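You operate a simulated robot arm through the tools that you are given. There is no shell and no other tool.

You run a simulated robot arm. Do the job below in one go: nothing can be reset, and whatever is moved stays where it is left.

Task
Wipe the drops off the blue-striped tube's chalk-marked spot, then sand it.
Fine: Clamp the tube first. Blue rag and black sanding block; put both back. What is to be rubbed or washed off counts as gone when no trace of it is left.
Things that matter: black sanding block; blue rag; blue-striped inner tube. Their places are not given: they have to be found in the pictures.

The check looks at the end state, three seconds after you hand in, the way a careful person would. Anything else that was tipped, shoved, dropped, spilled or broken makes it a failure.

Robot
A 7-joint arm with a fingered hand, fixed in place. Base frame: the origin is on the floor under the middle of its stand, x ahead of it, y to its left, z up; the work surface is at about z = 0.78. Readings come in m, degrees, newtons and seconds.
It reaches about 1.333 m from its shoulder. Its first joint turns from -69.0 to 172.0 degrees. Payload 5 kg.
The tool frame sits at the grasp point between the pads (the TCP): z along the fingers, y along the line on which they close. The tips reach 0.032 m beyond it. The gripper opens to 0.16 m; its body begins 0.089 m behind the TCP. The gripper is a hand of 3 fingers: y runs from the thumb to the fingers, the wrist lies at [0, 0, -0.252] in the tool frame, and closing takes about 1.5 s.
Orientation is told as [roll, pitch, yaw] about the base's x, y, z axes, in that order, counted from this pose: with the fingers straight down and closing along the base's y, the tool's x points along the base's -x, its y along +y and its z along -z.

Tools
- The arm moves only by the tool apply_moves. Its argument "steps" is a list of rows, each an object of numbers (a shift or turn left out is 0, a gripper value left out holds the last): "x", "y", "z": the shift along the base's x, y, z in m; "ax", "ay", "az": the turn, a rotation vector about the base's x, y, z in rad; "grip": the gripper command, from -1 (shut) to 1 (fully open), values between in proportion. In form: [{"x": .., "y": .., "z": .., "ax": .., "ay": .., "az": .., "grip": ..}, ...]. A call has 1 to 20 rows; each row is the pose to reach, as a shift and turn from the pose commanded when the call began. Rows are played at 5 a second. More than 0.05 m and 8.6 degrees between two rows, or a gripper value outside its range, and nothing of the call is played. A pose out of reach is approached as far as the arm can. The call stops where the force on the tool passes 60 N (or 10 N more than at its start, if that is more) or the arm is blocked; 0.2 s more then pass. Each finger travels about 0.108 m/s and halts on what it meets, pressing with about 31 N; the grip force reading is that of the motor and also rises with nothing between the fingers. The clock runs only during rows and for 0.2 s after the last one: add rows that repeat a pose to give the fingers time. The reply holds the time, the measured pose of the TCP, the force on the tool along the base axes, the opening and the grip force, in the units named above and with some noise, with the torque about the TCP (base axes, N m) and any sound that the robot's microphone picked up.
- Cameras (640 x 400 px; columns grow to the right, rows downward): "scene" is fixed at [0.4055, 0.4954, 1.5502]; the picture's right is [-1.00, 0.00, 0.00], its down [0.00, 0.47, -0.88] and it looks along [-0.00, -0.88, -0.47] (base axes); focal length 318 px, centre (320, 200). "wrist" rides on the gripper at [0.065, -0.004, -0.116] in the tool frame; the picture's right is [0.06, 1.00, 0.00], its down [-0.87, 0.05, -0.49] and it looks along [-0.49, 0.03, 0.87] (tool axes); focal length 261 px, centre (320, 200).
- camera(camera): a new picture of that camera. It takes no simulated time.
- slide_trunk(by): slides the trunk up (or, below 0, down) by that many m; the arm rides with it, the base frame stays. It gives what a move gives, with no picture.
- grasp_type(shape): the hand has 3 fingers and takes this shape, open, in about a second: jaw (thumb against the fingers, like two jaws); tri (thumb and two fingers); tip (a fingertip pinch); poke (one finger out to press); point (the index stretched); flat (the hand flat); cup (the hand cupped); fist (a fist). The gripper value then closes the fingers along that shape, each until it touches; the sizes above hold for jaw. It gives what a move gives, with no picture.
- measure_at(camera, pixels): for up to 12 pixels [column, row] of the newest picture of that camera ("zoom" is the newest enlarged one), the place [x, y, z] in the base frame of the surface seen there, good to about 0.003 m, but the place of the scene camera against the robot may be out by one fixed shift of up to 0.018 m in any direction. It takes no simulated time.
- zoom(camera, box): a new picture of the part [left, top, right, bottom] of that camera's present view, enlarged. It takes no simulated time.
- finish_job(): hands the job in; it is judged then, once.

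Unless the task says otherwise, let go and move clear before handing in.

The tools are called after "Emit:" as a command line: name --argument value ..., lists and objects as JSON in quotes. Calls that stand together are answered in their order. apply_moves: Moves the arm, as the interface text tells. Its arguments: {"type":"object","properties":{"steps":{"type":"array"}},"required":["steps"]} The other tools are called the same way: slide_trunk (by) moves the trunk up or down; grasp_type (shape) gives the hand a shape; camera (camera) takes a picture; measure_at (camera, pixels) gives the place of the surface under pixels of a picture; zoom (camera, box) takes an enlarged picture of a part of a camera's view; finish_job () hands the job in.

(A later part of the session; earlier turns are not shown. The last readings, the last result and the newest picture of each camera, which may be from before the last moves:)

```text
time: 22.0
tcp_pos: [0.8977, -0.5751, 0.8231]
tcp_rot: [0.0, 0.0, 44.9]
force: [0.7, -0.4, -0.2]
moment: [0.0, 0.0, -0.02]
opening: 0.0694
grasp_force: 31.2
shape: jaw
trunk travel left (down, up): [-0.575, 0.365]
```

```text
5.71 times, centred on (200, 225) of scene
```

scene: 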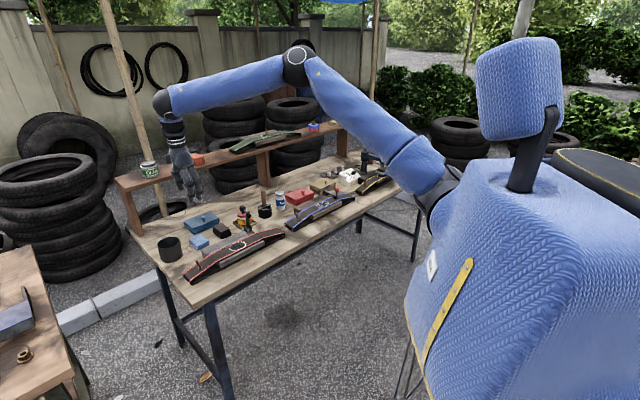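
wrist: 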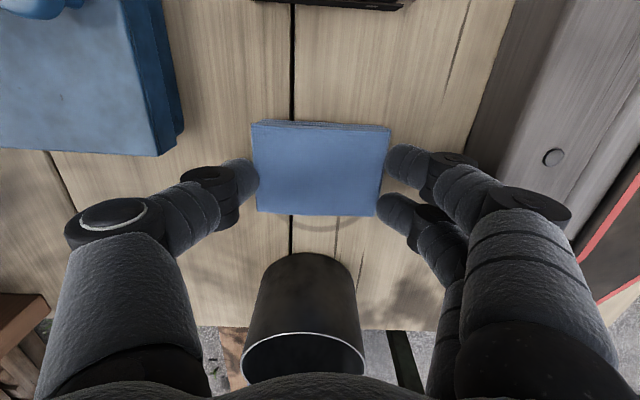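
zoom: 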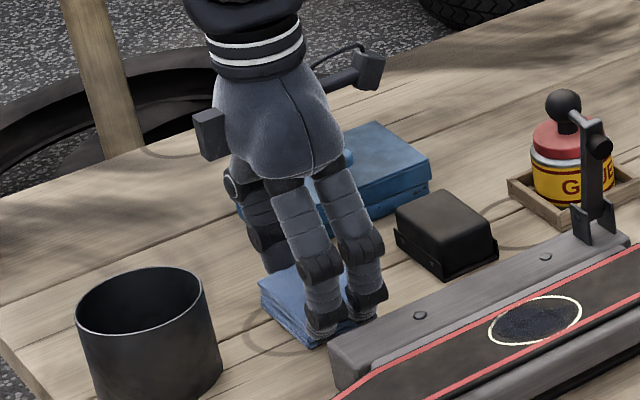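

The grip holds the rag at 69 mm with 31 N. I'll lift it and carry it to above the chalk circle.

Emit:
apply_moves --steps '[{"z": 0.02}, {"z": 0.06}, {"z": 0.105}, {"z": 0.15}, {"z": 0.2}, {"x": -0.035, "y": -0.018, "z": 0.207}, {"x": -0.075, "y": -0.038, "z": 0.207}, {"x": -0.115, "y": -0.058, "z": 0.207}, {"x": -0.155, "y": -0.079, "z": 0.207}, {"x": -0.195, "y": -0.099, "z": 0.207}, {"x": -0.235, "y": -0.12, "z": 0.207}, {"x": -0.275, "y": -0.14, "z": 0.207}, {"x": -0.315, "y": -0.16, "z": 0.207}, {"x": -0.355, "y": -0.181, "z": 0.207}, {"x": -0.395, "y": -0.201, "z": 0.207}, {"x": -0.435, "y": -0.222, "z": 0.207}, {"x": -0.475, "y": -0.242, "z": 0.207}, {"x": -0.5102, "y": -0.26, "z": 0.207}, {"x": -0.5102, "y": -0.26, "z": 0.207}]'

Emit:
camera --camera "wrist"

Emit:
camera --camera "scene"

```text
time: 26.0
tcp_pos: [0.3859, -0.8348, 1.0292]
tcp_rot: [0.1, 0.1, 45.0]
force: [0.1, 0.6, 0.3]
moment: [0.0, -0.01, 0.03]
opening: 0.0693
grasp_force: 30.7
shape: jaw
trunk travel left (down, up): [-0.575, 0.365]
```

```text
taken
```

wrist: 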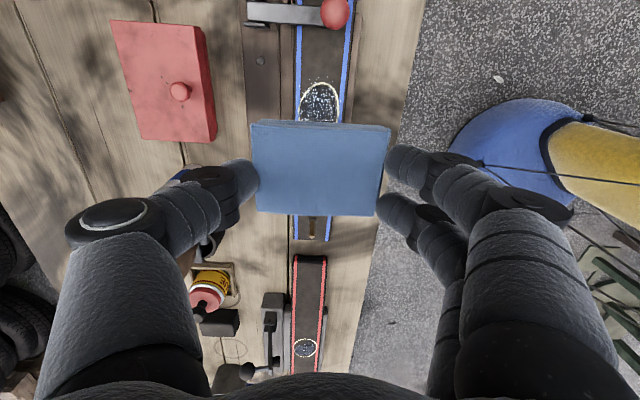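

```text
taken
```

scene: 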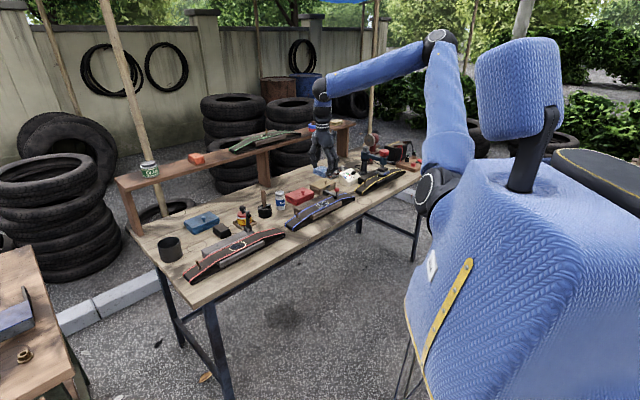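

The rag is held firmly above the spot. I'll lower it to just above contact, then finish in small steps.

Emit:
apply_moves --steps '[{"z": -0.04}, {"z": -0.08}, {"z": -0.115}, {"z": -0.14}, {"z": -0.15}, {"z": -0.154}, {"z": -0.157}, {"z": -0.158}]'

Emit:
camera --camera "wrist"

Emit:
zoom --camera "scene" --box '[280, 160, 360, 220]'

```text
time: 27.8
tcp_pos: [0.3888, -0.8343, 0.8728]
tcp_rot: [0.1, 0.0, 45.0]
force: [0.1, -0.3, 0.2]
moment: [0.01, -0.03, 0.0]
opening: 0.069
grasp_force: 31.2
shape: jaw
trunk travel left (down, up): [-0.575, 0.365]
```

```text
taken
```

wrist: 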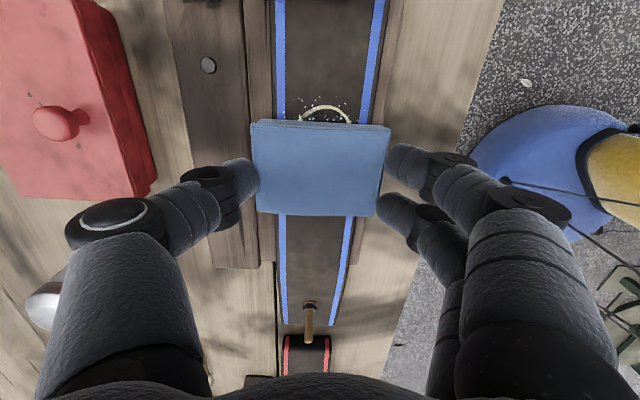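

```text
6.67 times, centred on (320, 190) of scene
```

zoom: 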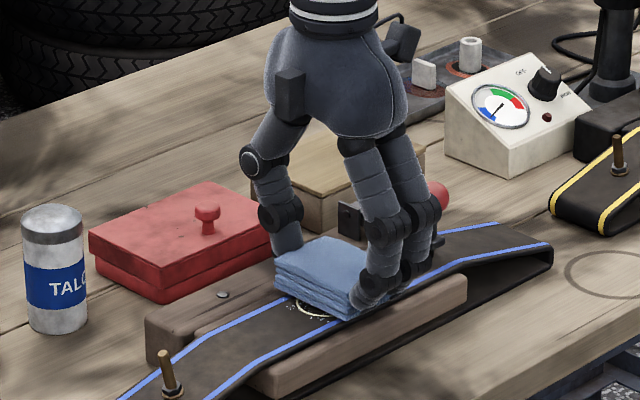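

No contact yet at TCP z=0.8728. I'll continue down 1 mm at a time.

Emit:
apply_moves --steps '[{"z": -0.0015}, {"z": -0.0025}, {"z": -0.0035}]'

```text
time: 28.6
tcp_pos: [0.3882, -0.8354, 0.8672]
tcp_rot: [-0.1, 0.0, 45.0]
force: [-0.1, -0.7, -0.9]
moment: [0.0, 0.04, 0.01]
opening: 0.069
grasp_force: 31.0
shape: jaw
trunk travel left (down, up): [-0.575, 0.365]
```

Emit:
apply_moves --steps '[{"z": -0.001}, {"z": -0.002}, {"z": -0.003}, {"z": -0.003}]'

Emit:
zoom --camera "scene" --box '[295, 180, 345, 220]'

```text
time: 29.6
tcp_pos: [0.3872, -0.8346, 0.8674]
tcp_rot: [-0.1, 0.0, 45.1]
force: [2.3, 0.4, 12.3]
moment: [0.02, -0.02, -0.01]
opening: 0.0688
grasp_force: 30.9
shape: jaw
trunk travel left (down, up): [-0.575, 0.365]
```

```text
10.00 times, centred on (320, 200) of scene
```

zoom: 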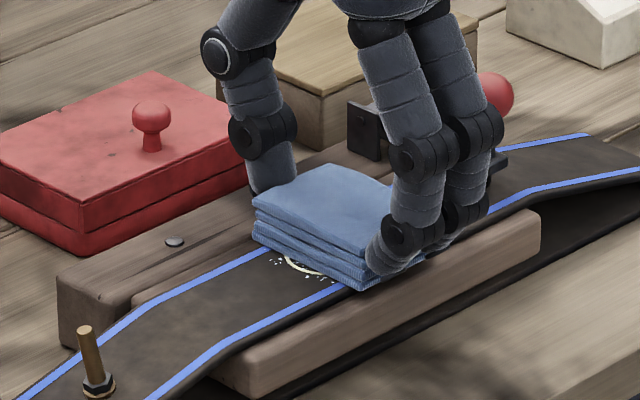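

The rag is pressing at about 12 N. I'll scrub back and forth along the tube (±34 mm) with small sideways offsets.

Emit:
apply_moves --steps '[{"x": 0.0085, "y": 0.0085}, {"x": 0.017, "y": 0.017}, {"x": 0.024, "y": 0.024}, {"x": 0.0156, "y": 0.0156}, {"x": 0.0071, "y": 0.0071}, {"x": -0.0014, "y": -0.0014}, {"x": -0.0099, "y": -0.0099}, {"x": -0.0184, "y": -0.0184}, {"x": -0.0269, "y": -0.0212}, {"x": -0.0212, "y": -0.0099}, {"x": -0.0127, "y": -0.0014}, {"x": -0.0042, "y": 0.0071}, {"x": 0.0042, "y": 0.0156}, {"x": 0.0127, "y": 0.024}, {"x": 0.0212, "y": 0.0269}, {"x": 0.0184, "y": 0.0127}, {"x": 0.0127, "y": 0.0014}, {"x": 0.0028, "y": -0.0085}, {"x": -0.0071, "y": -0.0184}, {"x": -0.0156, "y": -0.0269}]'

Emit:
camera --camera "wrist"

Emit:
zoom --camera "scene" --box '[295, 180, 345, 220]'

```text
time: 33.8
tcp_pos: [0.3727, -0.8601, 0.867]
tcp_rot: [0.0, 0.0, 45.0]
force: [3.5, 3.5, 6.5]
moment: [0.19, 0.04, -0.13]
opening: 0.0691
grasp_force: 30.9
shape: jaw
trunk travel left (down, up): [-0.575, 0.365]
```

```text
taken
```

wrist: 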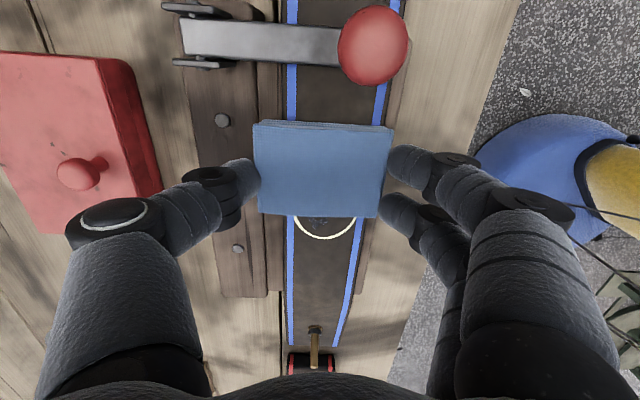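

```text
10.00 times, centred on (320, 200) of scene
```

zoom: 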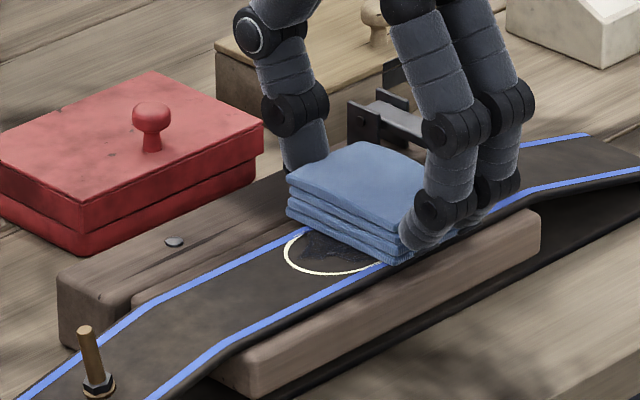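

The rubbed area inside the circle is clear of drops. I'll do another pass to make sure of the whole area, including drops outside the chalk line.

Emit:
apply_moves --steps '[{"x": 0.0085, "y": 0.0085, "z": -0.0005}, {"x": 0.017, "y": 0.017, "z": -0.0005}, {"x": 0.0255, "y": 0.0255, "z": -0.0005}, {"x": 0.0339, "y": 0.0339, "z": -0.0005}, {"x": 0.0424, "y": 0.0424, "z": -0.0005}, {"x": 0.0424, "y": 0.0509, "z": -0.0005}, {"x": 0.0297, "y": 0.0495, "z": -0.0005}, {"x": 0.0198, "y": 0.0424, "z": -0.0005}, {"x": 0.0099, "y": 0.0325, "z": -0.0005}, {"x": 0.0, "y": 0.0226, "z": -0.0005}, {"x": -0.0085, "y": 0.0141, "z": -0.0005}, {"x": -0.0127, "y": 0.0042, "z": -0.0005}, {"x": -0.0042, "y": -0.0014, "z": -0.0005}, {"x": 0.0028, "y": 0.0085, "z": -0.0005}, {"x": 0.0099, "y": 0.0212, "z": -0.0005}, {"x": 0.0198, "y": 0.0311, "z": -0.0005}, {"x": 0.0297, "y": 0.041, "z": -0.0005}, {"x": 0.0382, "y": 0.0495, "z": -0.0005}, {"x": 0.0269, "y": 0.0382, "z": -0.0005}, {"x": 0.017, "y": 0.0283, "z": -0.0005}]'

Emit:
apply_moves --steps '[{"z": 0.01}, {"z": 0.04}, {"z": 0.08}, {"z": 0.12}, {"z": 0.15}]'

Emit:
camera --camera "wrist"

Emit:
zoom --camera "scene" --box '[295, 180, 345, 220]'

```text
time: 38.0
tcp_pos: [0.3897, -0.8317, 0.8669]
tcp_rot: [-0.1, -0.1, 45.0]
force: [8.6, 5.9, 12.8]
moment: [0.22, -0.1, -0.1]
opening: 0.0694
grasp_force: 31.4
shape: jaw
trunk travel left (down, up): [-0.575, 0.365]
```

```text
time: 39.2
tcp_pos: [0.3903, -0.8333, 1.0174]
tcp_rot: [0.1, 0.0, 45.0]
force: [0.2, 0.4, -0.4]
moment: [-0.03, 0.01, 0.0]
opening: 0.0696
grasp_force: 30.8
shape: jaw
trunk travel left (down, up): [-0.575, 0.365]
```

```text
taken
```

wrist: 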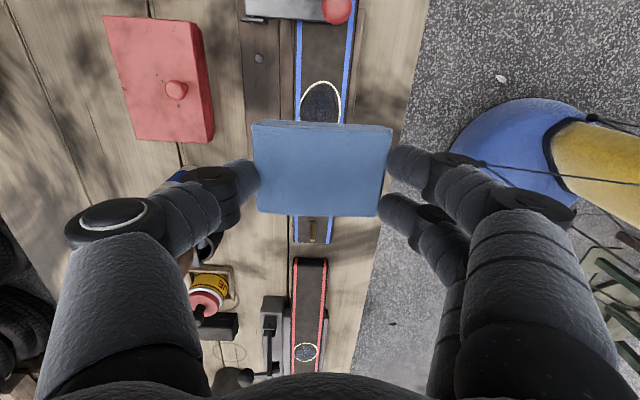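

```text
10.00 times, centred on (320, 200) of scene
```

zoom: 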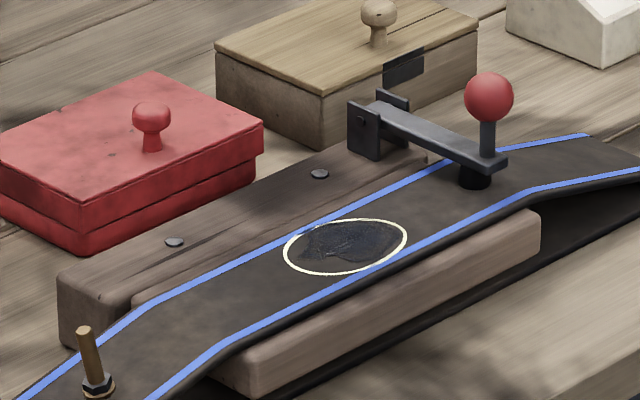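

The scene view shows no drops left. There's a dark patch inside the circle, which may be the unsanded rubber, so I'll shift slightly and zoom in with the wrist camera to confirm there's no wet residue.

Emit:
apply_moves --steps '[{"x": 0.015, "y": 0.015, "z": -0.02}, {"x": 0.035, "y": 0.035, "z": -0.04}, {"x": 0.045, "y": 0.045, "z": -0.05}, {"x": 0.045, "y": 0.045, "z": -0.05}]'

Emit:
zoom --camera "wrist" --box '[240, 0, 400, 120]'

Emit:
zoom --camera "scene" --box '[310, 192, 335, 212]'

Emit:
zoom --camera "scene" --box '[225, 235, 250, 255]'

```text
time: 40.2
tcp_pos: [0.4334, -0.7889, 0.9657]
tcp_rot: [0.1, 0.0, 45.0]
force: [-0.7, -0.5, 0.1]
moment: [0.03, 0.01, -0.01]
opening: 0.0695
grasp_force: 31.2
shape: jaw
trunk travel left (down, up): [-0.575, 0.365]
```

```text
3.33 times, centred on (320, 60) of wrist
```

zoom: 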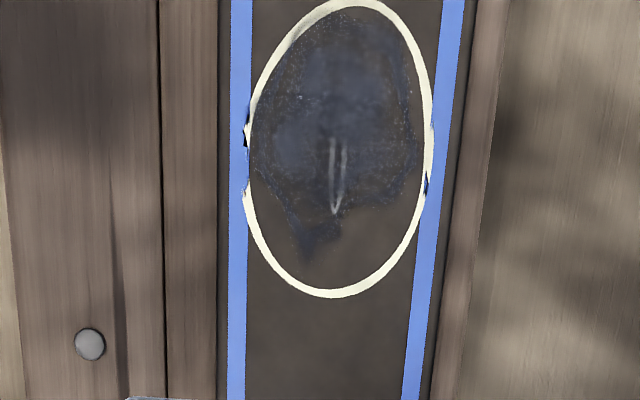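

```text
16.00 times, centred on (322, 202) of scene
```

zoom: 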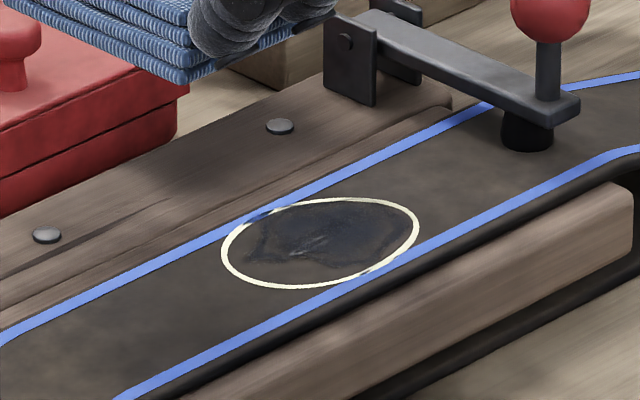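

```text
16.00 times, centred on (238, 245) of scene
```

zoom: 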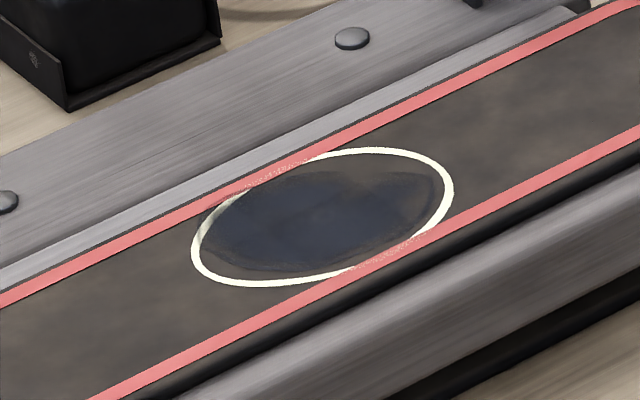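

No drops remain; the bluish-dark patch matches the one on the untouched red tube, so it looks like the surface to be sanded. To be safe I'll do one more firm wiping pass and see whether anything changes.

Emit:
apply_moves --steps '[{"x": -0.02, "y": -0.02, "z": -0.02}, {"x": -0.04, "y": -0.04, "z": -0.05}, {"x": -0.046, "y": -0.046, "z": -0.08}, {"x": -0.046, "y": -0.046, "z": -0.094}, {"x": -0.046, "y": -0.046, "z": -0.098}, {"x": -0.046, "y": -0.046, "z": -0.1005}, {"x": -0.046, "y": -0.046, "z": -0.1005}]'

```text
time: 41.8
tcp_pos: [0.3893, -0.8345, 0.8661]
tcp_rot: [-0.2, 0.1, 45.1]
force: [2.7, -2.6, 14.0]
moment: [0.02, 0.04, 0.01]
opening: 0.0696
grasp_force: 31.1
shape: jaw
trunk travel left (down, up): [-0.575, 0.365]
```

Emit:
apply_moves --steps '[{"x": 0.01, "y": 0.01}, {"x": 0.022, "y": 0.022}, {"x": 0.012, "y": 0.012}, {"x": 0.0, "y": 0.0}, {"x": -0.012, "y": -0.012}, {"x": -0.023, "y": -0.023}, {"x": -0.018, "y": -0.008}, {"x": -0.008, "y": 0.004}, {"x": 0.004, "y": 0.016}, {"x": 0.016, "y": 0.027}, {"x": 0.024, "y": 0.02}, {"x": 0.016, "y": 0.004}, {"x": 0.006, "y": -0.006}, {"x": -0.006, "y": -0.018}, {"x": -0.017, "y": -0.028}, {"x": -0.022, "y": -0.022}, {"x": -0.01, "y": -0.01}, {"x": 0.004, "y": 0.004}, {"x": 0.016, "y": 0.016}, {"x": 0.024, "y": 0.024}]'

Emit:
apply_moves --steps '[{"z": 0.01}, {"x": 0.008, "y": 0.008, "z": 0.04}, {"x": 0.02, "y": 0.02, "z": 0.08}, {"x": 0.02, "y": 0.02, "z": 0.1}, {"x": 0.02, "y": 0.02, "z": 0.1}]'

Emit:
zoom --camera "wrist" --box '[240, 0, 400, 120]'

Emit:
zoom --camera "scene" --box '[310, 192, 335, 212]'

```text
time: 46.0
tcp_pos: [0.4111, -0.8101, 0.8658]
tcp_rot: [0.0, -0.1, 45.0]
force: [-6.6, -7.6, 13.9]
moment: [-0.24, 0.08, -0.04]
opening: 0.0697
grasp_force: 31.2
shape: jaw
trunk travel left (down, up): [-0.575, 0.365]
```

```text
time: 47.2
tcp_pos: [0.4324, -0.7907, 0.9655]
tcp_rot: [0.0, 0.0, 44.9]
force: [-0.1, -0.5, -0.4]
moment: [-0.02, -0.03, 0.03]
opening: 0.0696
grasp_force: 31.9
shape: jaw
trunk travel left (down, up): [-0.575, 0.365]
```

```text
3.33 times, centred on (320, 60) of wrist
```

zoom: 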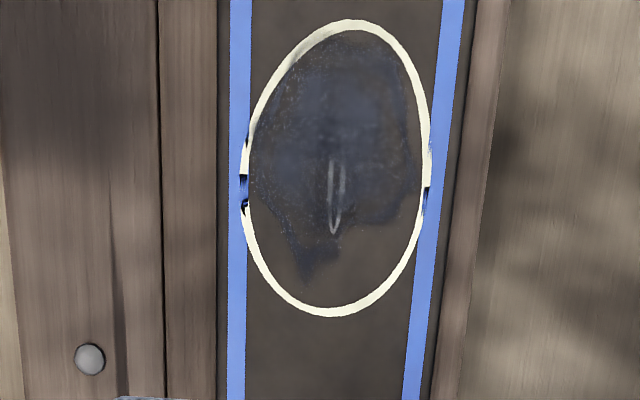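

```text
16.00 times, centred on (322, 202) of scene
```

zoom: 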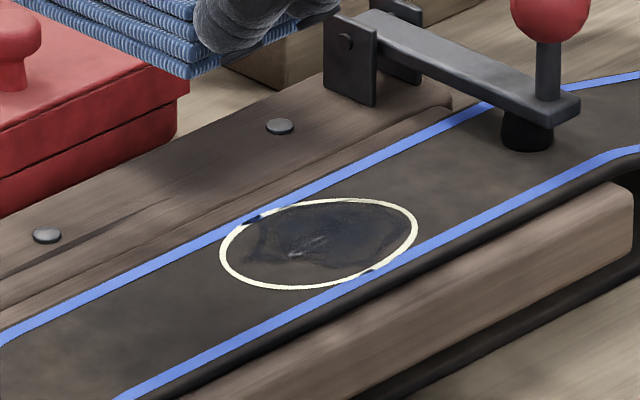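

The patch is unchanged by wiping, so it's the surface to sand and the drops are gone. I'll carry the rag back to its original place.

Emit:
apply_moves --steps '[{"z": 0.03}, {"z": 0.065}, {"x": 0.036, "y": 0.017, "z": 0.065}, {"x": 0.072, "y": 0.033, "z": 0.065}, {"x": 0.11, "y": 0.051, "z": 0.065}, {"x": 0.15, "y": 0.0695, "z": 0.065}, {"x": 0.19, "y": 0.088, "z": 0.065}, {"x": 0.23, "y": 0.1066, "z": 0.065}, {"x": 0.27, "y": 0.125, "z": 0.065}, {"x": 0.31, "y": 0.1436, "z": 0.065}, {"x": 0.35, "y": 0.162, "z": 0.065}, {"x": 0.39, "y": 0.1807, "z": 0.065}, {"x": 0.43, "y": 0.199, "z": 0.065}, {"x": 0.4653, "y": 0.2156, "z": 0.065}, {"x": 0.4653, "y": 0.2156, "z": 0.065}]'

Emit:
camera --camera "wrist"

```text
time: 50.4
tcp_pos: [0.8952, -0.5728, 1.0292]
tcp_rot: [0.1, 0.0, 45.0]
force: [0.8, 0.4, 0.1]
moment: [0.02, -0.05, 0.02]
opening: 0.0693
grasp_force: 31.1
shape: jaw
trunk travel left (down, up): [-0.575, 0.365]
```

```text
taken
```

wrist: 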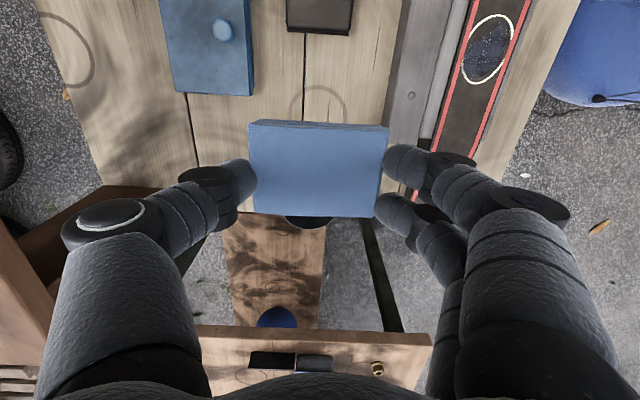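

The rag's old spot is just below. I'll correct by 2 mm and lower it gently.

Emit:
apply_moves --steps '[{"x": 0.002, "y": -0.002, "z": -0.04}, {"x": 0.002, "y": -0.002, "z": -0.08}, {"x": 0.002, "y": -0.002, "z": -0.12}, {"x": 0.002, "y": -0.002, "z": -0.155}, {"x": 0.002, "y": -0.002, "z": -0.18}, {"x": 0.002, "y": -0.002, "z": -0.195}, {"x": 0.002, "y": -0.002, "z": -0.202}, {"x": 0.002, "y": -0.002, "z": -0.205}, {"x": 0.002, "y": -0.002, "z": -0.207}, {"x": 0.002, "y": -0.002, "z": -0.207}]'

Emit:
camera --camera "wrist"

Emit:
zoom --camera "scene" --box '[150, 190, 250, 260]'

```text
time: 52.6
tcp_pos: [0.8983, -0.5778, 0.822]
tcp_rot: [0.0, 0.0, 44.9]
force: [-0.3, 0.1, -1.0]
moment: [0.05, -0.02, 0.0]
opening: 0.0693
grasp_force: 31.1
shape: jaw
trunk travel left (down, up): [-0.575, 0.365]
```

```text
taken
```

wrist: 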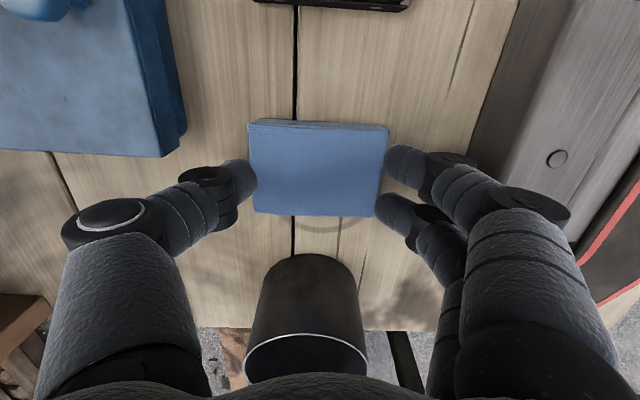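

```text
5.71 times, centred on (200, 225) of scene
```

zoom: 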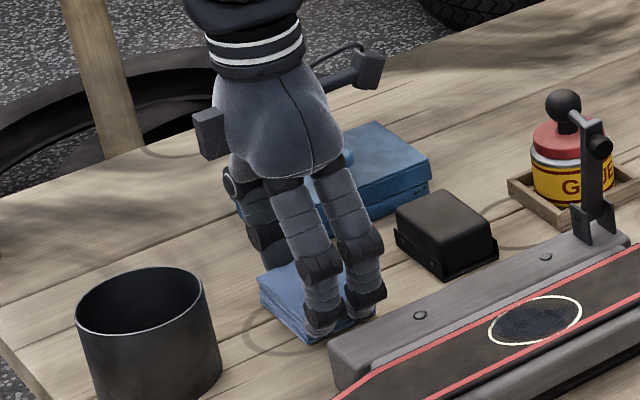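

The rag sits as it did originally, with no contact force yet. I'll lower another 2 mm and then open partially.

Emit:
apply_moves --steps '[{"z": -0.001}, {"z": -0.002}, {"z": -0.002}]'

```text
time: 53.4
tcp_pos: [0.8994, -0.5763, 0.8212]
tcp_rot: [0.0, 0.0, 45.0]
force: [1.3, 0.8, 1.5]
moment: [-0.02, -0.01, 0.0]
opening: 0.0692
grasp_force: 30.8
shape: jaw
trunk travel left (down, up): [-0.575, 0.365]
```

Emit:
apply_moves --steps '[{"z": -0.001}, {"z": -0.002}, {"z": -0.002}]'

```text
time: 54.2
tcp_pos: [0.8986, -0.5757, 0.8203]
tcp_rot: [-0.1, 0.0, 45.0]
force: [1.1, -1.0, 12.6]
moment: [0.0, 0.01, 0.02]
opening: 0.0692
grasp_force: 31.3
shape: jaw
trunk travel left (down, up): [-0.575, 0.365]
```

The rag is on the bench (12.6 N). Opening to 93 mm and then lifting away.

Emit:
apply_moves --steps '[{"z": 0.001, "grip": 0.15}, {"z": 0.001, "grip": 0.15}, {"z": 0.001, "grip": 0.15}, {"z": 0.001, "grip": 0.15}, {"z": 0.02, "grip": 0.15}, {"z": 0.06, "grip": 0.15}, {"z": 0.1, "grip": 0.15}, {"z": 0.15, "grip": 0.15}, {"z": 0.2, "grip": 0.15}, {"z": 0.222, "grip": 0.15}]'

Emit:
camera --camera "wrist"

Emit:
zoom --camera "scene" --box '[150, 190, 250, 260]'

```text
time: 56.4
tcp_pos: [0.8997, -0.5764, 1.04]
tcp_rot: [0.0, 0.0, 44.9]
force: [0.2, 0.5, -0.1]
moment: [0.02, 0.01, -0.02]
opening: 0.0916
grasp_force: 0.0
shape: jaw
trunk travel left (down, up): [-0.575, 0.365]
```

```text
taken
```

wrist: 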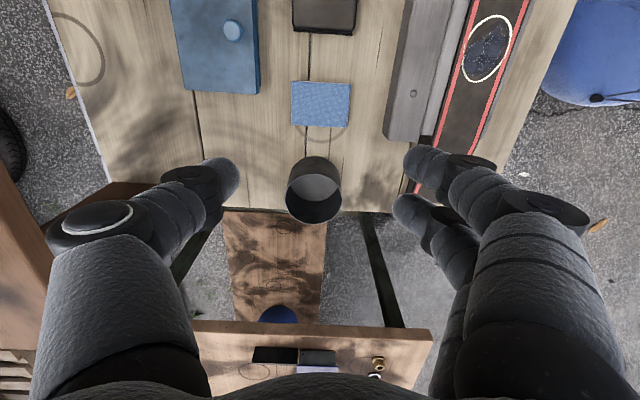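

```text
5.71 times, centred on (200, 225) of scene
```

zoom: 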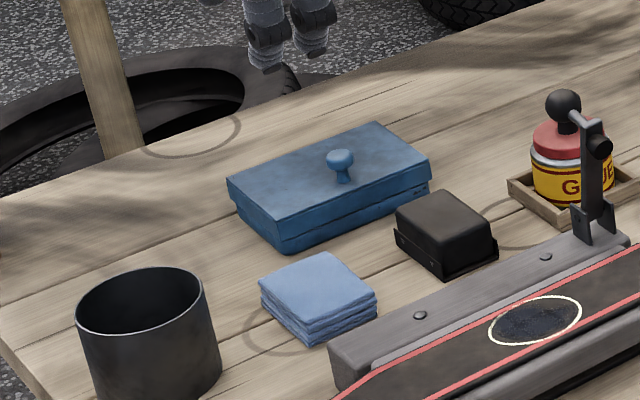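

The rag is back in its place. Next I'll rotate to yaw -45° over the sanding block, checking the rag position and the glue jar beside the block.

Emit:
measure_at --camera "wrist" --pixels '[[293, 83], [348, 86], [293, 123], [345, 124], [320, 103]]'

Emit:
apply_moves --steps '[{"x": -0.006, "y": -0.006, "az": -0.131}, {"x": -0.012, "y": -0.012, "az": -0.262}, {"x": -0.018, "y": -0.018, "az": -0.393}, {"x": -0.025, "y": -0.025, "az": -0.524}, {"x": -0.031, "y": -0.031, "az": -0.655}, {"x": -0.037, "y": -0.037, "az": -0.785}, {"x": -0.043, "y": -0.043, "az": -0.916}, {"x": -0.05, "y": -0.05, "az": -1.047}, {"x": -0.056, "y": -0.056, "az": -1.178}, {"x": -0.062, "y": -0.062, "az": -1.309}, {"x": -0.068, "y": -0.068, "az": -1.44}, {"x": -0.075, "y": -0.075, "az": -1.5708}, {"x": -0.075, "y": -0.075, "az": -1.5708}]'

Emit:
camera --camera "wrist"

Emit:
zoom --camera "wrist" --box '[200, 50, 400, 175]'

```text
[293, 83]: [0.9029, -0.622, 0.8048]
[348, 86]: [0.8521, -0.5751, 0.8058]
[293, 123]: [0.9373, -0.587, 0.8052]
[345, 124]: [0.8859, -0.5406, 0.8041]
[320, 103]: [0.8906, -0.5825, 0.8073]
```

```text
time: 59.2
tcp_pos: [0.8242, -0.6499, 1.0412]
tcp_rot: [0.0, 0.1, -45.2]
force: [0.5, -0.2, 0.1]
moment: [0.0, -0.01, 0.02]
opening: 0.0915
grasp_force: 0.0
shape: jaw
trunk travel left (down, up): [-0.575, 0.365]
```

```text
taken
```

wrist: 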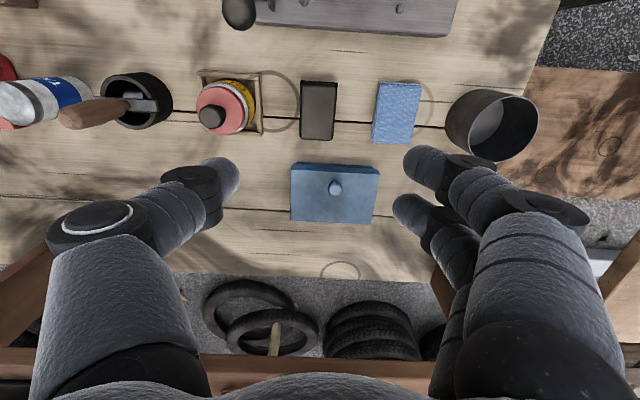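

```text
3.20 times, centred on (300, 112) of wrist
```

zoom: 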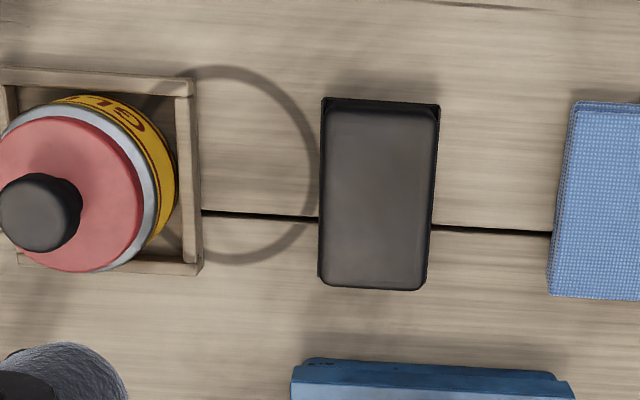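

The rag is within ~1–2 mm of its start. Now I'll measure the block, tray and jar in this zoomed view.

Emit:
measure_at --camera "zoom" --pixels '[[335, 118], [425, 120], [330, 275], [415, 278], [375, 200], [321, 200], [439, 110], [320, 270], [432, 230], [199, 200], [145, 190], [40, 210]]'

Emit:
measure_at --camera "wrist" --pixels '[[240, 12], [335, 188], [300, 165], [370, 168], [293, 350], [220, 360], [400, 365], [250, 90]]'

```text
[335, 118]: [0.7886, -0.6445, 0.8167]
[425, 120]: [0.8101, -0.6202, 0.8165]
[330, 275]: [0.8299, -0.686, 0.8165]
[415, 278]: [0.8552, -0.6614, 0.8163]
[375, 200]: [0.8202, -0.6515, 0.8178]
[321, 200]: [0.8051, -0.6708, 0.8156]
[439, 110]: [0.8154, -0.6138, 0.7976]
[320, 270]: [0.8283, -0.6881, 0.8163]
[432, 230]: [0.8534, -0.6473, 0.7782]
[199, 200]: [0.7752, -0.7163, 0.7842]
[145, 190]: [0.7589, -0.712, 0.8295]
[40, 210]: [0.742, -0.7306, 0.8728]
```

```text
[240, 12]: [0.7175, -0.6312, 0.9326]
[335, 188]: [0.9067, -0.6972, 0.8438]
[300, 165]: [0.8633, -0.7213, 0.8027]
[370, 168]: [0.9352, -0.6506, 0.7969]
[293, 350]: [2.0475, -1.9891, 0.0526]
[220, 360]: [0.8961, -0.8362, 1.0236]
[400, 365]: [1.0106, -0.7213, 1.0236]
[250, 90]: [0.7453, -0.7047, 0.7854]
```

Block centre is about (s=0.119, t=-1.043), 44 mm wide along the bench, top z≈0.817. I'll narrow the opening to 66 mm and descend over it.

Emit:
apply_moves --steps '[{"x": -0.0018, "y": -0.0028, "z": -0.02, "grip": -0.175}, {"x": -0.0018, "y": -0.0028, "z": -0.06, "grip": -0.175}, {"x": -0.0018, "y": -0.0028, "z": -0.1, "grip": -0.175}, {"x": -0.0018, "y": -0.0028, "z": -0.135, "grip": -0.175}, {"x": -0.0018, "y": -0.0028, "z": -0.165, "grip": -0.175}, {"x": -0.0018, "y": -0.0028, "z": -0.175, "grip": -0.175}]'

Emit:
camera --camera "wrist"

Emit:
zoom --camera "scene" --box '[170, 190, 270, 260]'

```text
time: 60.6
tcp_pos: [0.8244, -0.6555, 0.8648]
tcp_rot: [0.0, 0.1, -45.0]
force: [0.4, -0.3, 0.7]
moment: [-0.01, 0.02, -0.04]
opening: 0.0663
grasp_force: 0.0
shape: jaw
trunk travel left (down, up): [-0.575, 0.365]
```

```text
taken
```

wrist: 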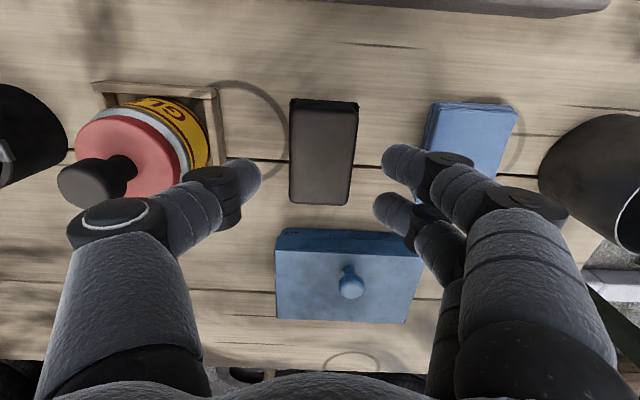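

```text
5.71 times, centred on (220, 225) of scene
```

zoom: 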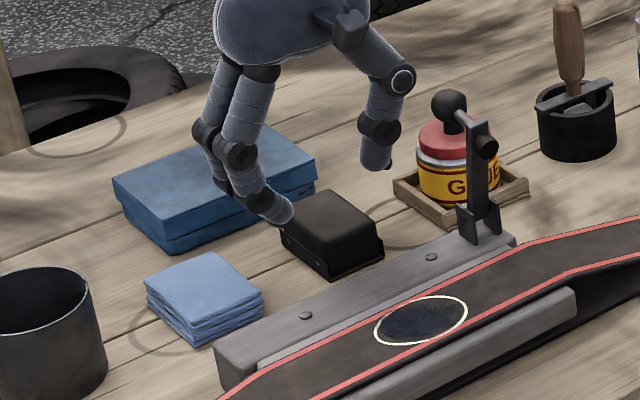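

The fingers straddle the block evenly. Before descending the last 4 cm I'll check the thumb knuckle against the glue jar.

Emit:
measure_at --camera "wrist" --pixels '[[72, 235], [100, 215], [80, 245], [195, 180], [160, 200], [250, 172], [95, 182], [120, 165], [180, 150], [60, 190], [388, 160], [385, 205]]'

```text
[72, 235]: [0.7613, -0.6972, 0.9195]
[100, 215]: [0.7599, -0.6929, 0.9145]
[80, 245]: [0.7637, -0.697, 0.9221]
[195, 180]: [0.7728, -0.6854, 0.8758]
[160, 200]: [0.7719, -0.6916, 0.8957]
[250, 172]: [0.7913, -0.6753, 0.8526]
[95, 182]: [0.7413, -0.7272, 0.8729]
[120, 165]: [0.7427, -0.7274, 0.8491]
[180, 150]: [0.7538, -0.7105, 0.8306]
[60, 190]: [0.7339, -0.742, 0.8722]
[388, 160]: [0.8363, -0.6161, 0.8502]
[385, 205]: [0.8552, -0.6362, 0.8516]
```

The thumb knuckle (s≈0.043) stays about 2 cm clear of the jar (s≤0.031). I'll descend and close on the block.

Emit:
apply_moves --steps '[{"x": -0.001, "y": 0.001, "z": -0.015}, {"x": -0.0015, "y": 0.0015, "z": -0.028}, {"x": -0.0015, "y": 0.0015, "z": -0.036}, {"x": -0.0015, "y": 0.0015, "z": -0.04}, {"x": -0.0015, "y": 0.0015, "z": -0.04}]'

Emit:
camera --camera "wrist"

```text
time: 61.8
tcp_pos: [0.8223, -0.6526, 0.8264]
tcp_rot: [-0.1, 0.0, -44.9]
force: [0.0, 0.2, -0.2]
moment: [0.01, 0.03, -0.01]
opening: 0.0665
grasp_force: 0.0
shape: jaw
trunk travel left (down, up): [-0.575, 0.365]
```

```text
taken
```

wrist: 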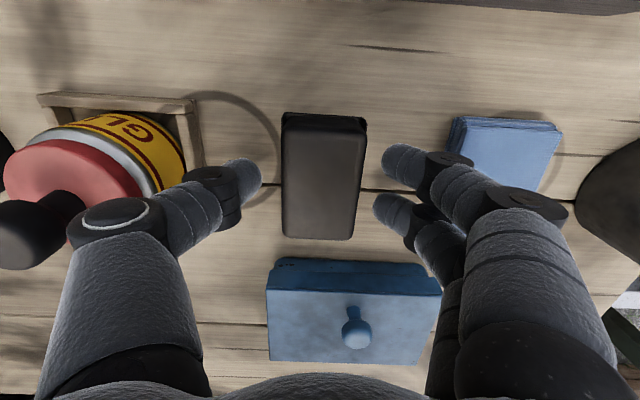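

Emit:
apply_moves --steps '[{"grip": -1}, {"grip": -1}, {"grip": -1}, {"grip": -1}, {"grip": -1}, {"grip": -1}, {"grip": -1}]'

Emit:
camera --camera "wrist"

Emit:
zoom --camera "scene" --box '[170, 190, 270, 260]'

```text
time: 63.4
tcp_pos: [0.8211, -0.6532, 0.8272]
tcp_rot: [0.0, 0.0, -45.0]
force: [-1.3, -0.6, -0.2]
moment: [-0.01, 0.0, -0.02]
opening: 0.0406
grasp_force: 31.3
shape: jaw
trunk travel left (down, up): [-0.575, 0.365]
```

```text
taken
```

wrist: 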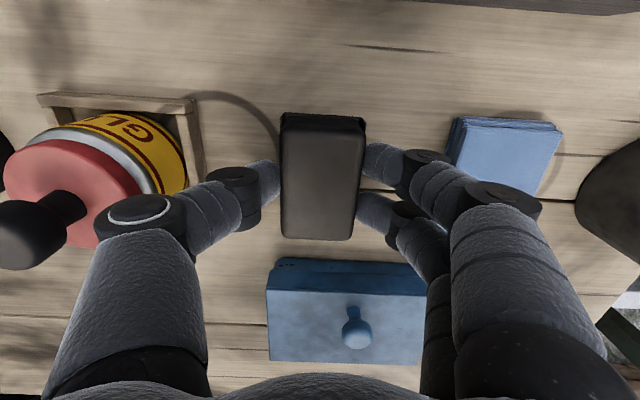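

```text
5.71 times, centred on (220, 225) of scene
```

zoom: 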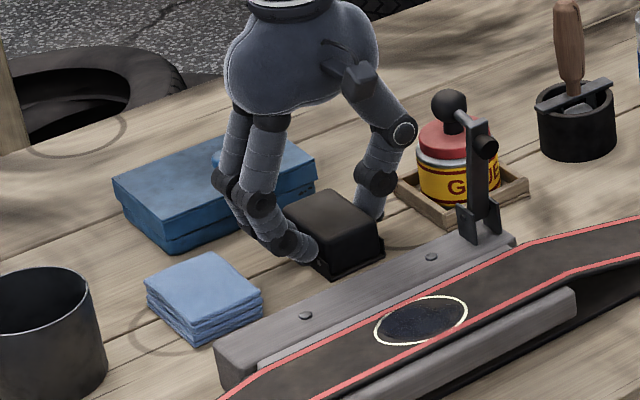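

The block is gripped (41 mm, 31 N). I'll lift it, and carry it to the circle while turning the hand back to yaw +45° so the block's long side runs along the tube and the fingers stay clear of the lever.

Emit:
apply_moves --steps '[{"z": 0.02}, {"z": 0.06}, {"z": 0.105}, {"z": 0.15}, {"z": 0.19}, {"x": -0.0335, "y": -0.0142, "z": 0.203, "az": 0.1208}, {"x": -0.067, "y": -0.0283, "z": 0.203, "az": 0.2417}, {"x": -0.1005, "y": -0.0425, "z": 0.203, "az": 0.3625}, {"x": -0.134, "y": -0.0566, "z": 0.203, "az": 0.4833}, {"x": -0.1676, "y": -0.0708, "z": 0.203, "az": 0.6042}, {"x": -0.2011, "y": -0.0849, "z": 0.203, "az": 0.725}, {"x": -0.2346, "y": -0.0991, "z": 0.203, "az": 0.8458}, {"x": -0.2681, "y": -0.1132, "z": 0.203, "az": 0.9666}, {"x": -0.3016, "y": -0.1274, "z": 0.203, "az": 1.0875}, {"x": -0.3351, "y": -0.1415, "z": 0.203, "az": 1.2083}, {"x": -0.3687, "y": -0.1557, "z": 0.203, "az": 1.3291}, {"x": -0.4022, "y": -0.1698, "z": 0.203, "az": 1.45}, {"x": -0.4357, "y": -0.184, "z": 0.203, "az": 1.5708}, {"x": -0.4357, "y": -0.184, "z": 0.203, "az": 1.5708}]'

Emit:
camera --camera "wrist"

Emit:
camera --camera "scene"

```text
time: 67.4
tcp_pos: [0.3849, -0.8385, 1.0276]
tcp_rot: [0.1, 0.0, 45.1]
force: [-0.5, -0.4, -1.2]
moment: [-0.01, 0.0, 0.01]
opening: 0.0406
grasp_force: 31.0
shape: jaw
trunk travel left (down, up): [-0.575, 0.365]
```

```text
taken
```

wrist: 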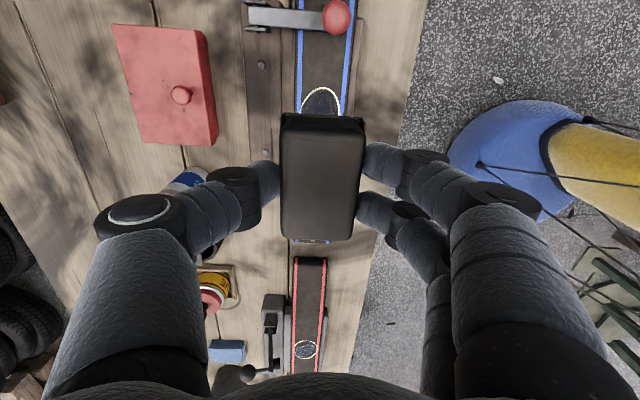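

```text
taken
```

scene: 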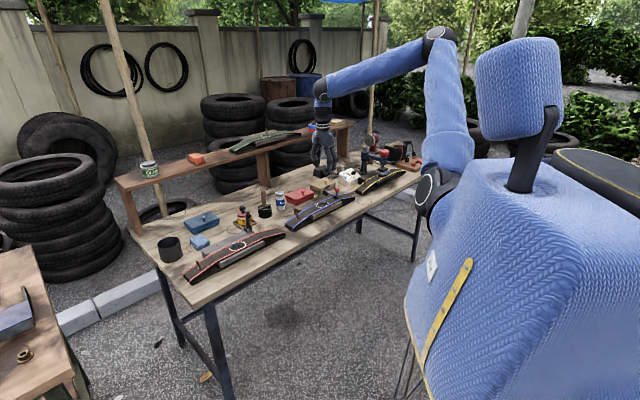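

The block is held above the circle; contact should come near TCP z≈0.874. I'll lower it carefully.

Emit:
apply_moves --steps '[{"z": -0.04}, {"z": -0.08}, {"z": -0.115}, {"z": -0.135}, {"z": -0.145}, {"z": -0.149}, {"z": -0.151}, {"z": -0.152}, {"z": -0.152}]'

Emit:
zoom --camera "scene" --box '[295, 180, 345, 220]'

```text
time: 69.4
tcp_pos: [0.385, -0.837, 0.8771]
tcp_rot: [-0.1, 0.1, 45.1]
force: [-0.7, -0.8, -0.1]
moment: [0.0, 0.02, -0.02]
opening: 0.0408
grasp_force: 30.7
shape: jaw
trunk travel left (down, up): [-0.575, 0.365]
```

```text
10.00 times, centred on (320, 200) of scene
```

zoom: 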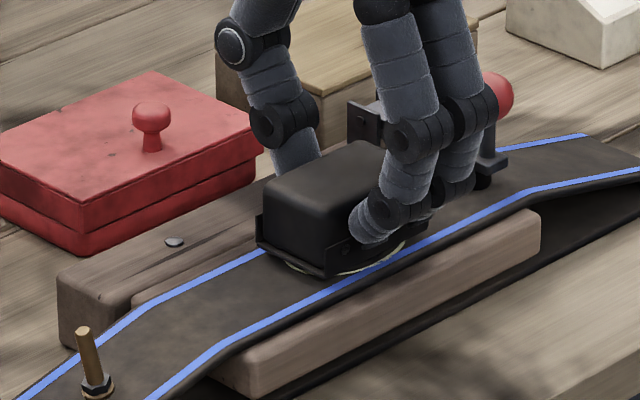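

Emit:
apply_moves --steps '[{"z": -0.001}, {"z": -0.002}, {"z": -0.003}, {"z": -0.003}]'

```text
time: 70.4
tcp_pos: [0.3846, -0.8352, 0.8739]
tcp_rot: [0.0, 0.0, 45.1]
force: [0.2, 0.7, -1.0]
moment: [0.02, -0.02, 0.02]
opening: 0.041
grasp_force: 30.9
shape: jaw
trunk travel left (down, up): [-0.575, 0.365]
```

Emit:
apply_moves --steps '[{"z": -0.001}, {"z": -0.002}, {"z": -0.003}, {"z": -0.003}]'

```text
time: 71.4
tcp_pos: [0.3847, -0.8359, 0.8723]
tcp_rot: [0.0, 0.0, 45.0]
force: [-0.1, -0.1, 3.8]
moment: [0.04, 0.08, -0.01]
opening: 0.0404
grasp_force: 30.7
shape: jaw
trunk travel left (down, up): [-0.575, 0.365]
```

The block is in light contact (3.8 N). I'll press about 1 mm more and sand along the tube with sideways offsets to cover the entire circle.

Emit:
apply_moves --steps '[{"x": 0.0071, "y": 0.0071, "z": -0.001}, {"x": 0.0156, "y": 0.0156, "z": -0.001}, {"x": 0.0071, "y": 0.0071, "z": -0.001}, {"x": -0.0014, "y": -0.0014, "z": -0.001}, {"x": -0.0099, "y": -0.0099, "z": -0.001}, {"x": -0.0156, "y": -0.0156, "z": -0.001}, {"x": -0.0198, "y": -0.0085, "z": -0.001}, {"x": -0.0163, "y": 0.0021, "z": -0.001}, {"x": -0.0078, "y": 0.0106, "z": -0.001}, {"x": 0.0007, "y": 0.0191, "z": -0.001}, {"x": 0.0078, "y": 0.0233, "z": -0.001}, {"x": 0.0156, "y": 0.0156, "z": -0.001}, {"x": 0.0205, "y": 0.0049, "z": -0.001}, {"x": 0.0148, "y": -0.0035, "z": -0.001}, {"x": 0.0064, "y": -0.012, "z": -0.001}, {"x": -0.0021, "y": -0.0205, "z": -0.001}, {"x": -0.0113, "y": -0.0198, "z": -0.001}, {"x": -0.0085, "y": -0.0085, "z": -0.001}, {"x": 0.0, "y": 0.0, "z": -0.001}, {"x": 0.0085, "y": 0.0085, "z": -0.001}]'

Emit:
camera --camera "wrist"

Emit:
zoom --camera "scene" --box '[295, 180, 345, 220]'

```text
time: 75.6
tcp_pos: [0.3915, -0.8284, 0.8705]
tcp_rot: [-0.1, 0.0, 44.9]
force: [-8.9, -8.4, 13.4]
moment: [-0.18, 0.18, 0.0]
opening: 0.0417
grasp_force: 30.9
shape: jaw
trunk travel left (down, up): [-0.575, 0.365]
```

```text
taken
```

wrist: 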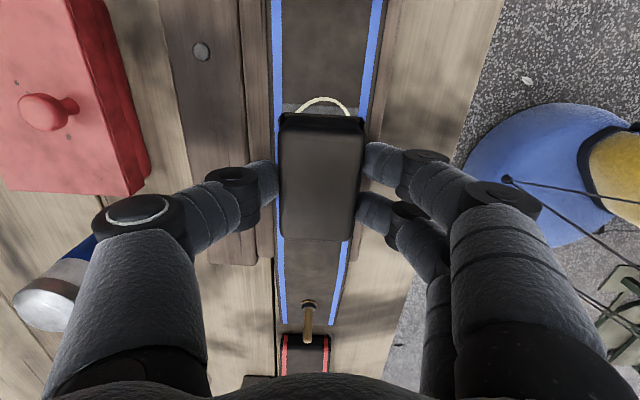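

```text
10.00 times, centred on (320, 200) of scene
```

zoom: 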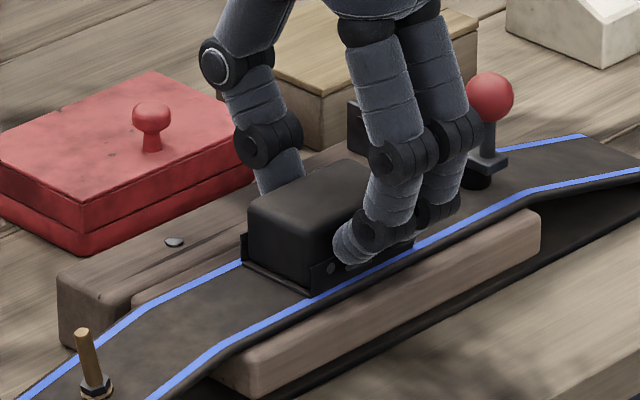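

Sanding at about 13 N. I'll do a second overlapping pass, then lift and inspect.

Emit:
apply_moves --steps '[{"x": -0.0085, "y": -0.0085}, {"x": -0.017, "y": -0.017}, {"x": -0.0255, "y": -0.0255}, {"x": -0.0339, "y": -0.0226}, {"x": -0.0318, "y": -0.0106}, {"x": -0.0233, "y": -0.0021}, {"x": -0.0148, "y": 0.0064}, {"x": -0.0064, "y": 0.0148}, {"x": 0.0035, "y": 0.0177}, {"x": 0.012, "y": 0.0092}, {"x": 0.0163, "y": -0.0021}, {"x": 0.0092, "y": -0.012}, {"x": 0.0007, "y": -0.0205}, {"x": -0.0078, "y": -0.029}, {"x": -0.017, "y": -0.0339}, {"x": -0.024, "y": -0.024}, {"x": -0.0156, "y": -0.0156}, {"x": -0.0071, "y": -0.0071}, {"x": 0.0014, "y": 0.0014}, {"x": -0.0057, "y": -0.0057}]'

Emit:
apply_moves --steps '[{"z": 0.01}, {"x": 0.02, "y": 0.02, "z": 0.04}, {"x": 0.04, "y": 0.04, "z": 0.08}, {"x": 0.045, "y": 0.045, "z": 0.1}, {"x": 0.045, "y": 0.045, "z": 0.1}]'

Emit:
zoom --camera "wrist" --box '[240, 0, 400, 120]'

Emit:
zoom --camera "scene" --box '[310, 192, 335, 212]'

```text
time: 79.8
tcp_pos: [0.3867, -0.8329, 0.8714]
tcp_rot: [0.0, 0.0, 45.0]
force: [0.6, -0.5, 0.0]
moment: [0.01, 0.0, 0.02]
opening: 0.042
grasp_force: 31.1
shape: jaw
trunk travel left (down, up): [-0.575, 0.365]
```

```text
time: 81.0
tcp_pos: [0.434, -0.7896, 0.9685]
tcp_rot: [0.0, -0.1, 45.0]
force: [-0.2, 0.4, -0.8]
moment: [-0.02, -0.02, 0.01]
opening: 0.0418
grasp_force: 30.8
shape: jaw
trunk travel left (down, up): [-0.575, 0.365]
```

```text
3.33 times, centred on (320, 60) of wrist
```

zoom: 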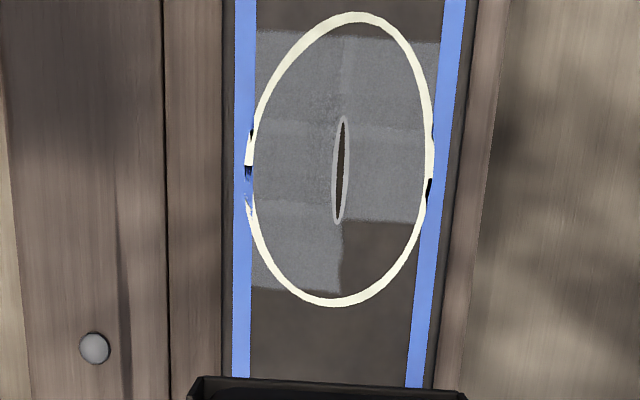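

```text
16.00 times, centred on (322, 202) of scene
```

zoom: 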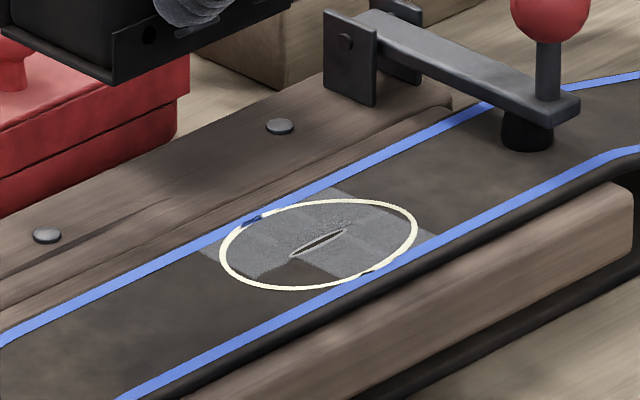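

Sanding works: grey scuffing fills most of the circle, but the front part of the +u end (wrist zoom ~380,255) and the extreme arcs are unsanded. I'll measure these to target them.

Emit:
measure_at --camera "zoom" --pixels '[[323, 203]]'

Emit:
zoom --camera "wrist" --box '[240, 0, 400, 120]'

Emit:
measure_at --camera "zoom" --pixels '[[357, 17], [335, 303], [249, 165], [432, 165], [380, 255], [340, 222], [255, 285], [340, 290], [400, 222], [265, 35], [435, 45], [340, 170]]'

```text
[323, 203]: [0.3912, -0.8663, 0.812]
```

```text
3.33 times, centred on (320, 60) of wrist
```

zoom: 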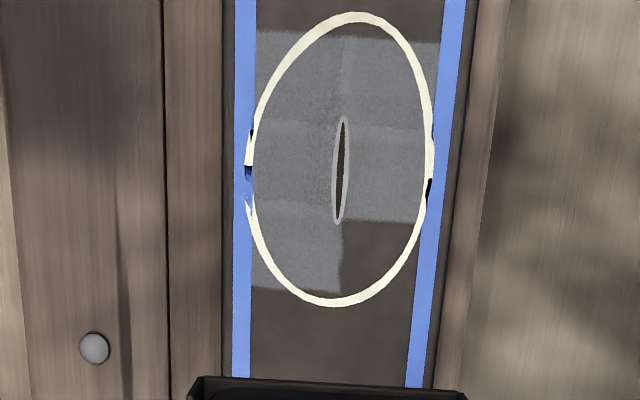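

```text
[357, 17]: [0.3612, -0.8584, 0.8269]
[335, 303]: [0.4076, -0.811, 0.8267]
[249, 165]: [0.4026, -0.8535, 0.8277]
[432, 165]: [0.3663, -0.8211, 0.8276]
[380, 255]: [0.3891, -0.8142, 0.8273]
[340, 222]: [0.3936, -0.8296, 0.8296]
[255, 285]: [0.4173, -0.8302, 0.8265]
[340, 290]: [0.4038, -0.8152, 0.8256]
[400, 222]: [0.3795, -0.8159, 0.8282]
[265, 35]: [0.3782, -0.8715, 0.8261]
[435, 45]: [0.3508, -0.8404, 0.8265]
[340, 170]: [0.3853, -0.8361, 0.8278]
```

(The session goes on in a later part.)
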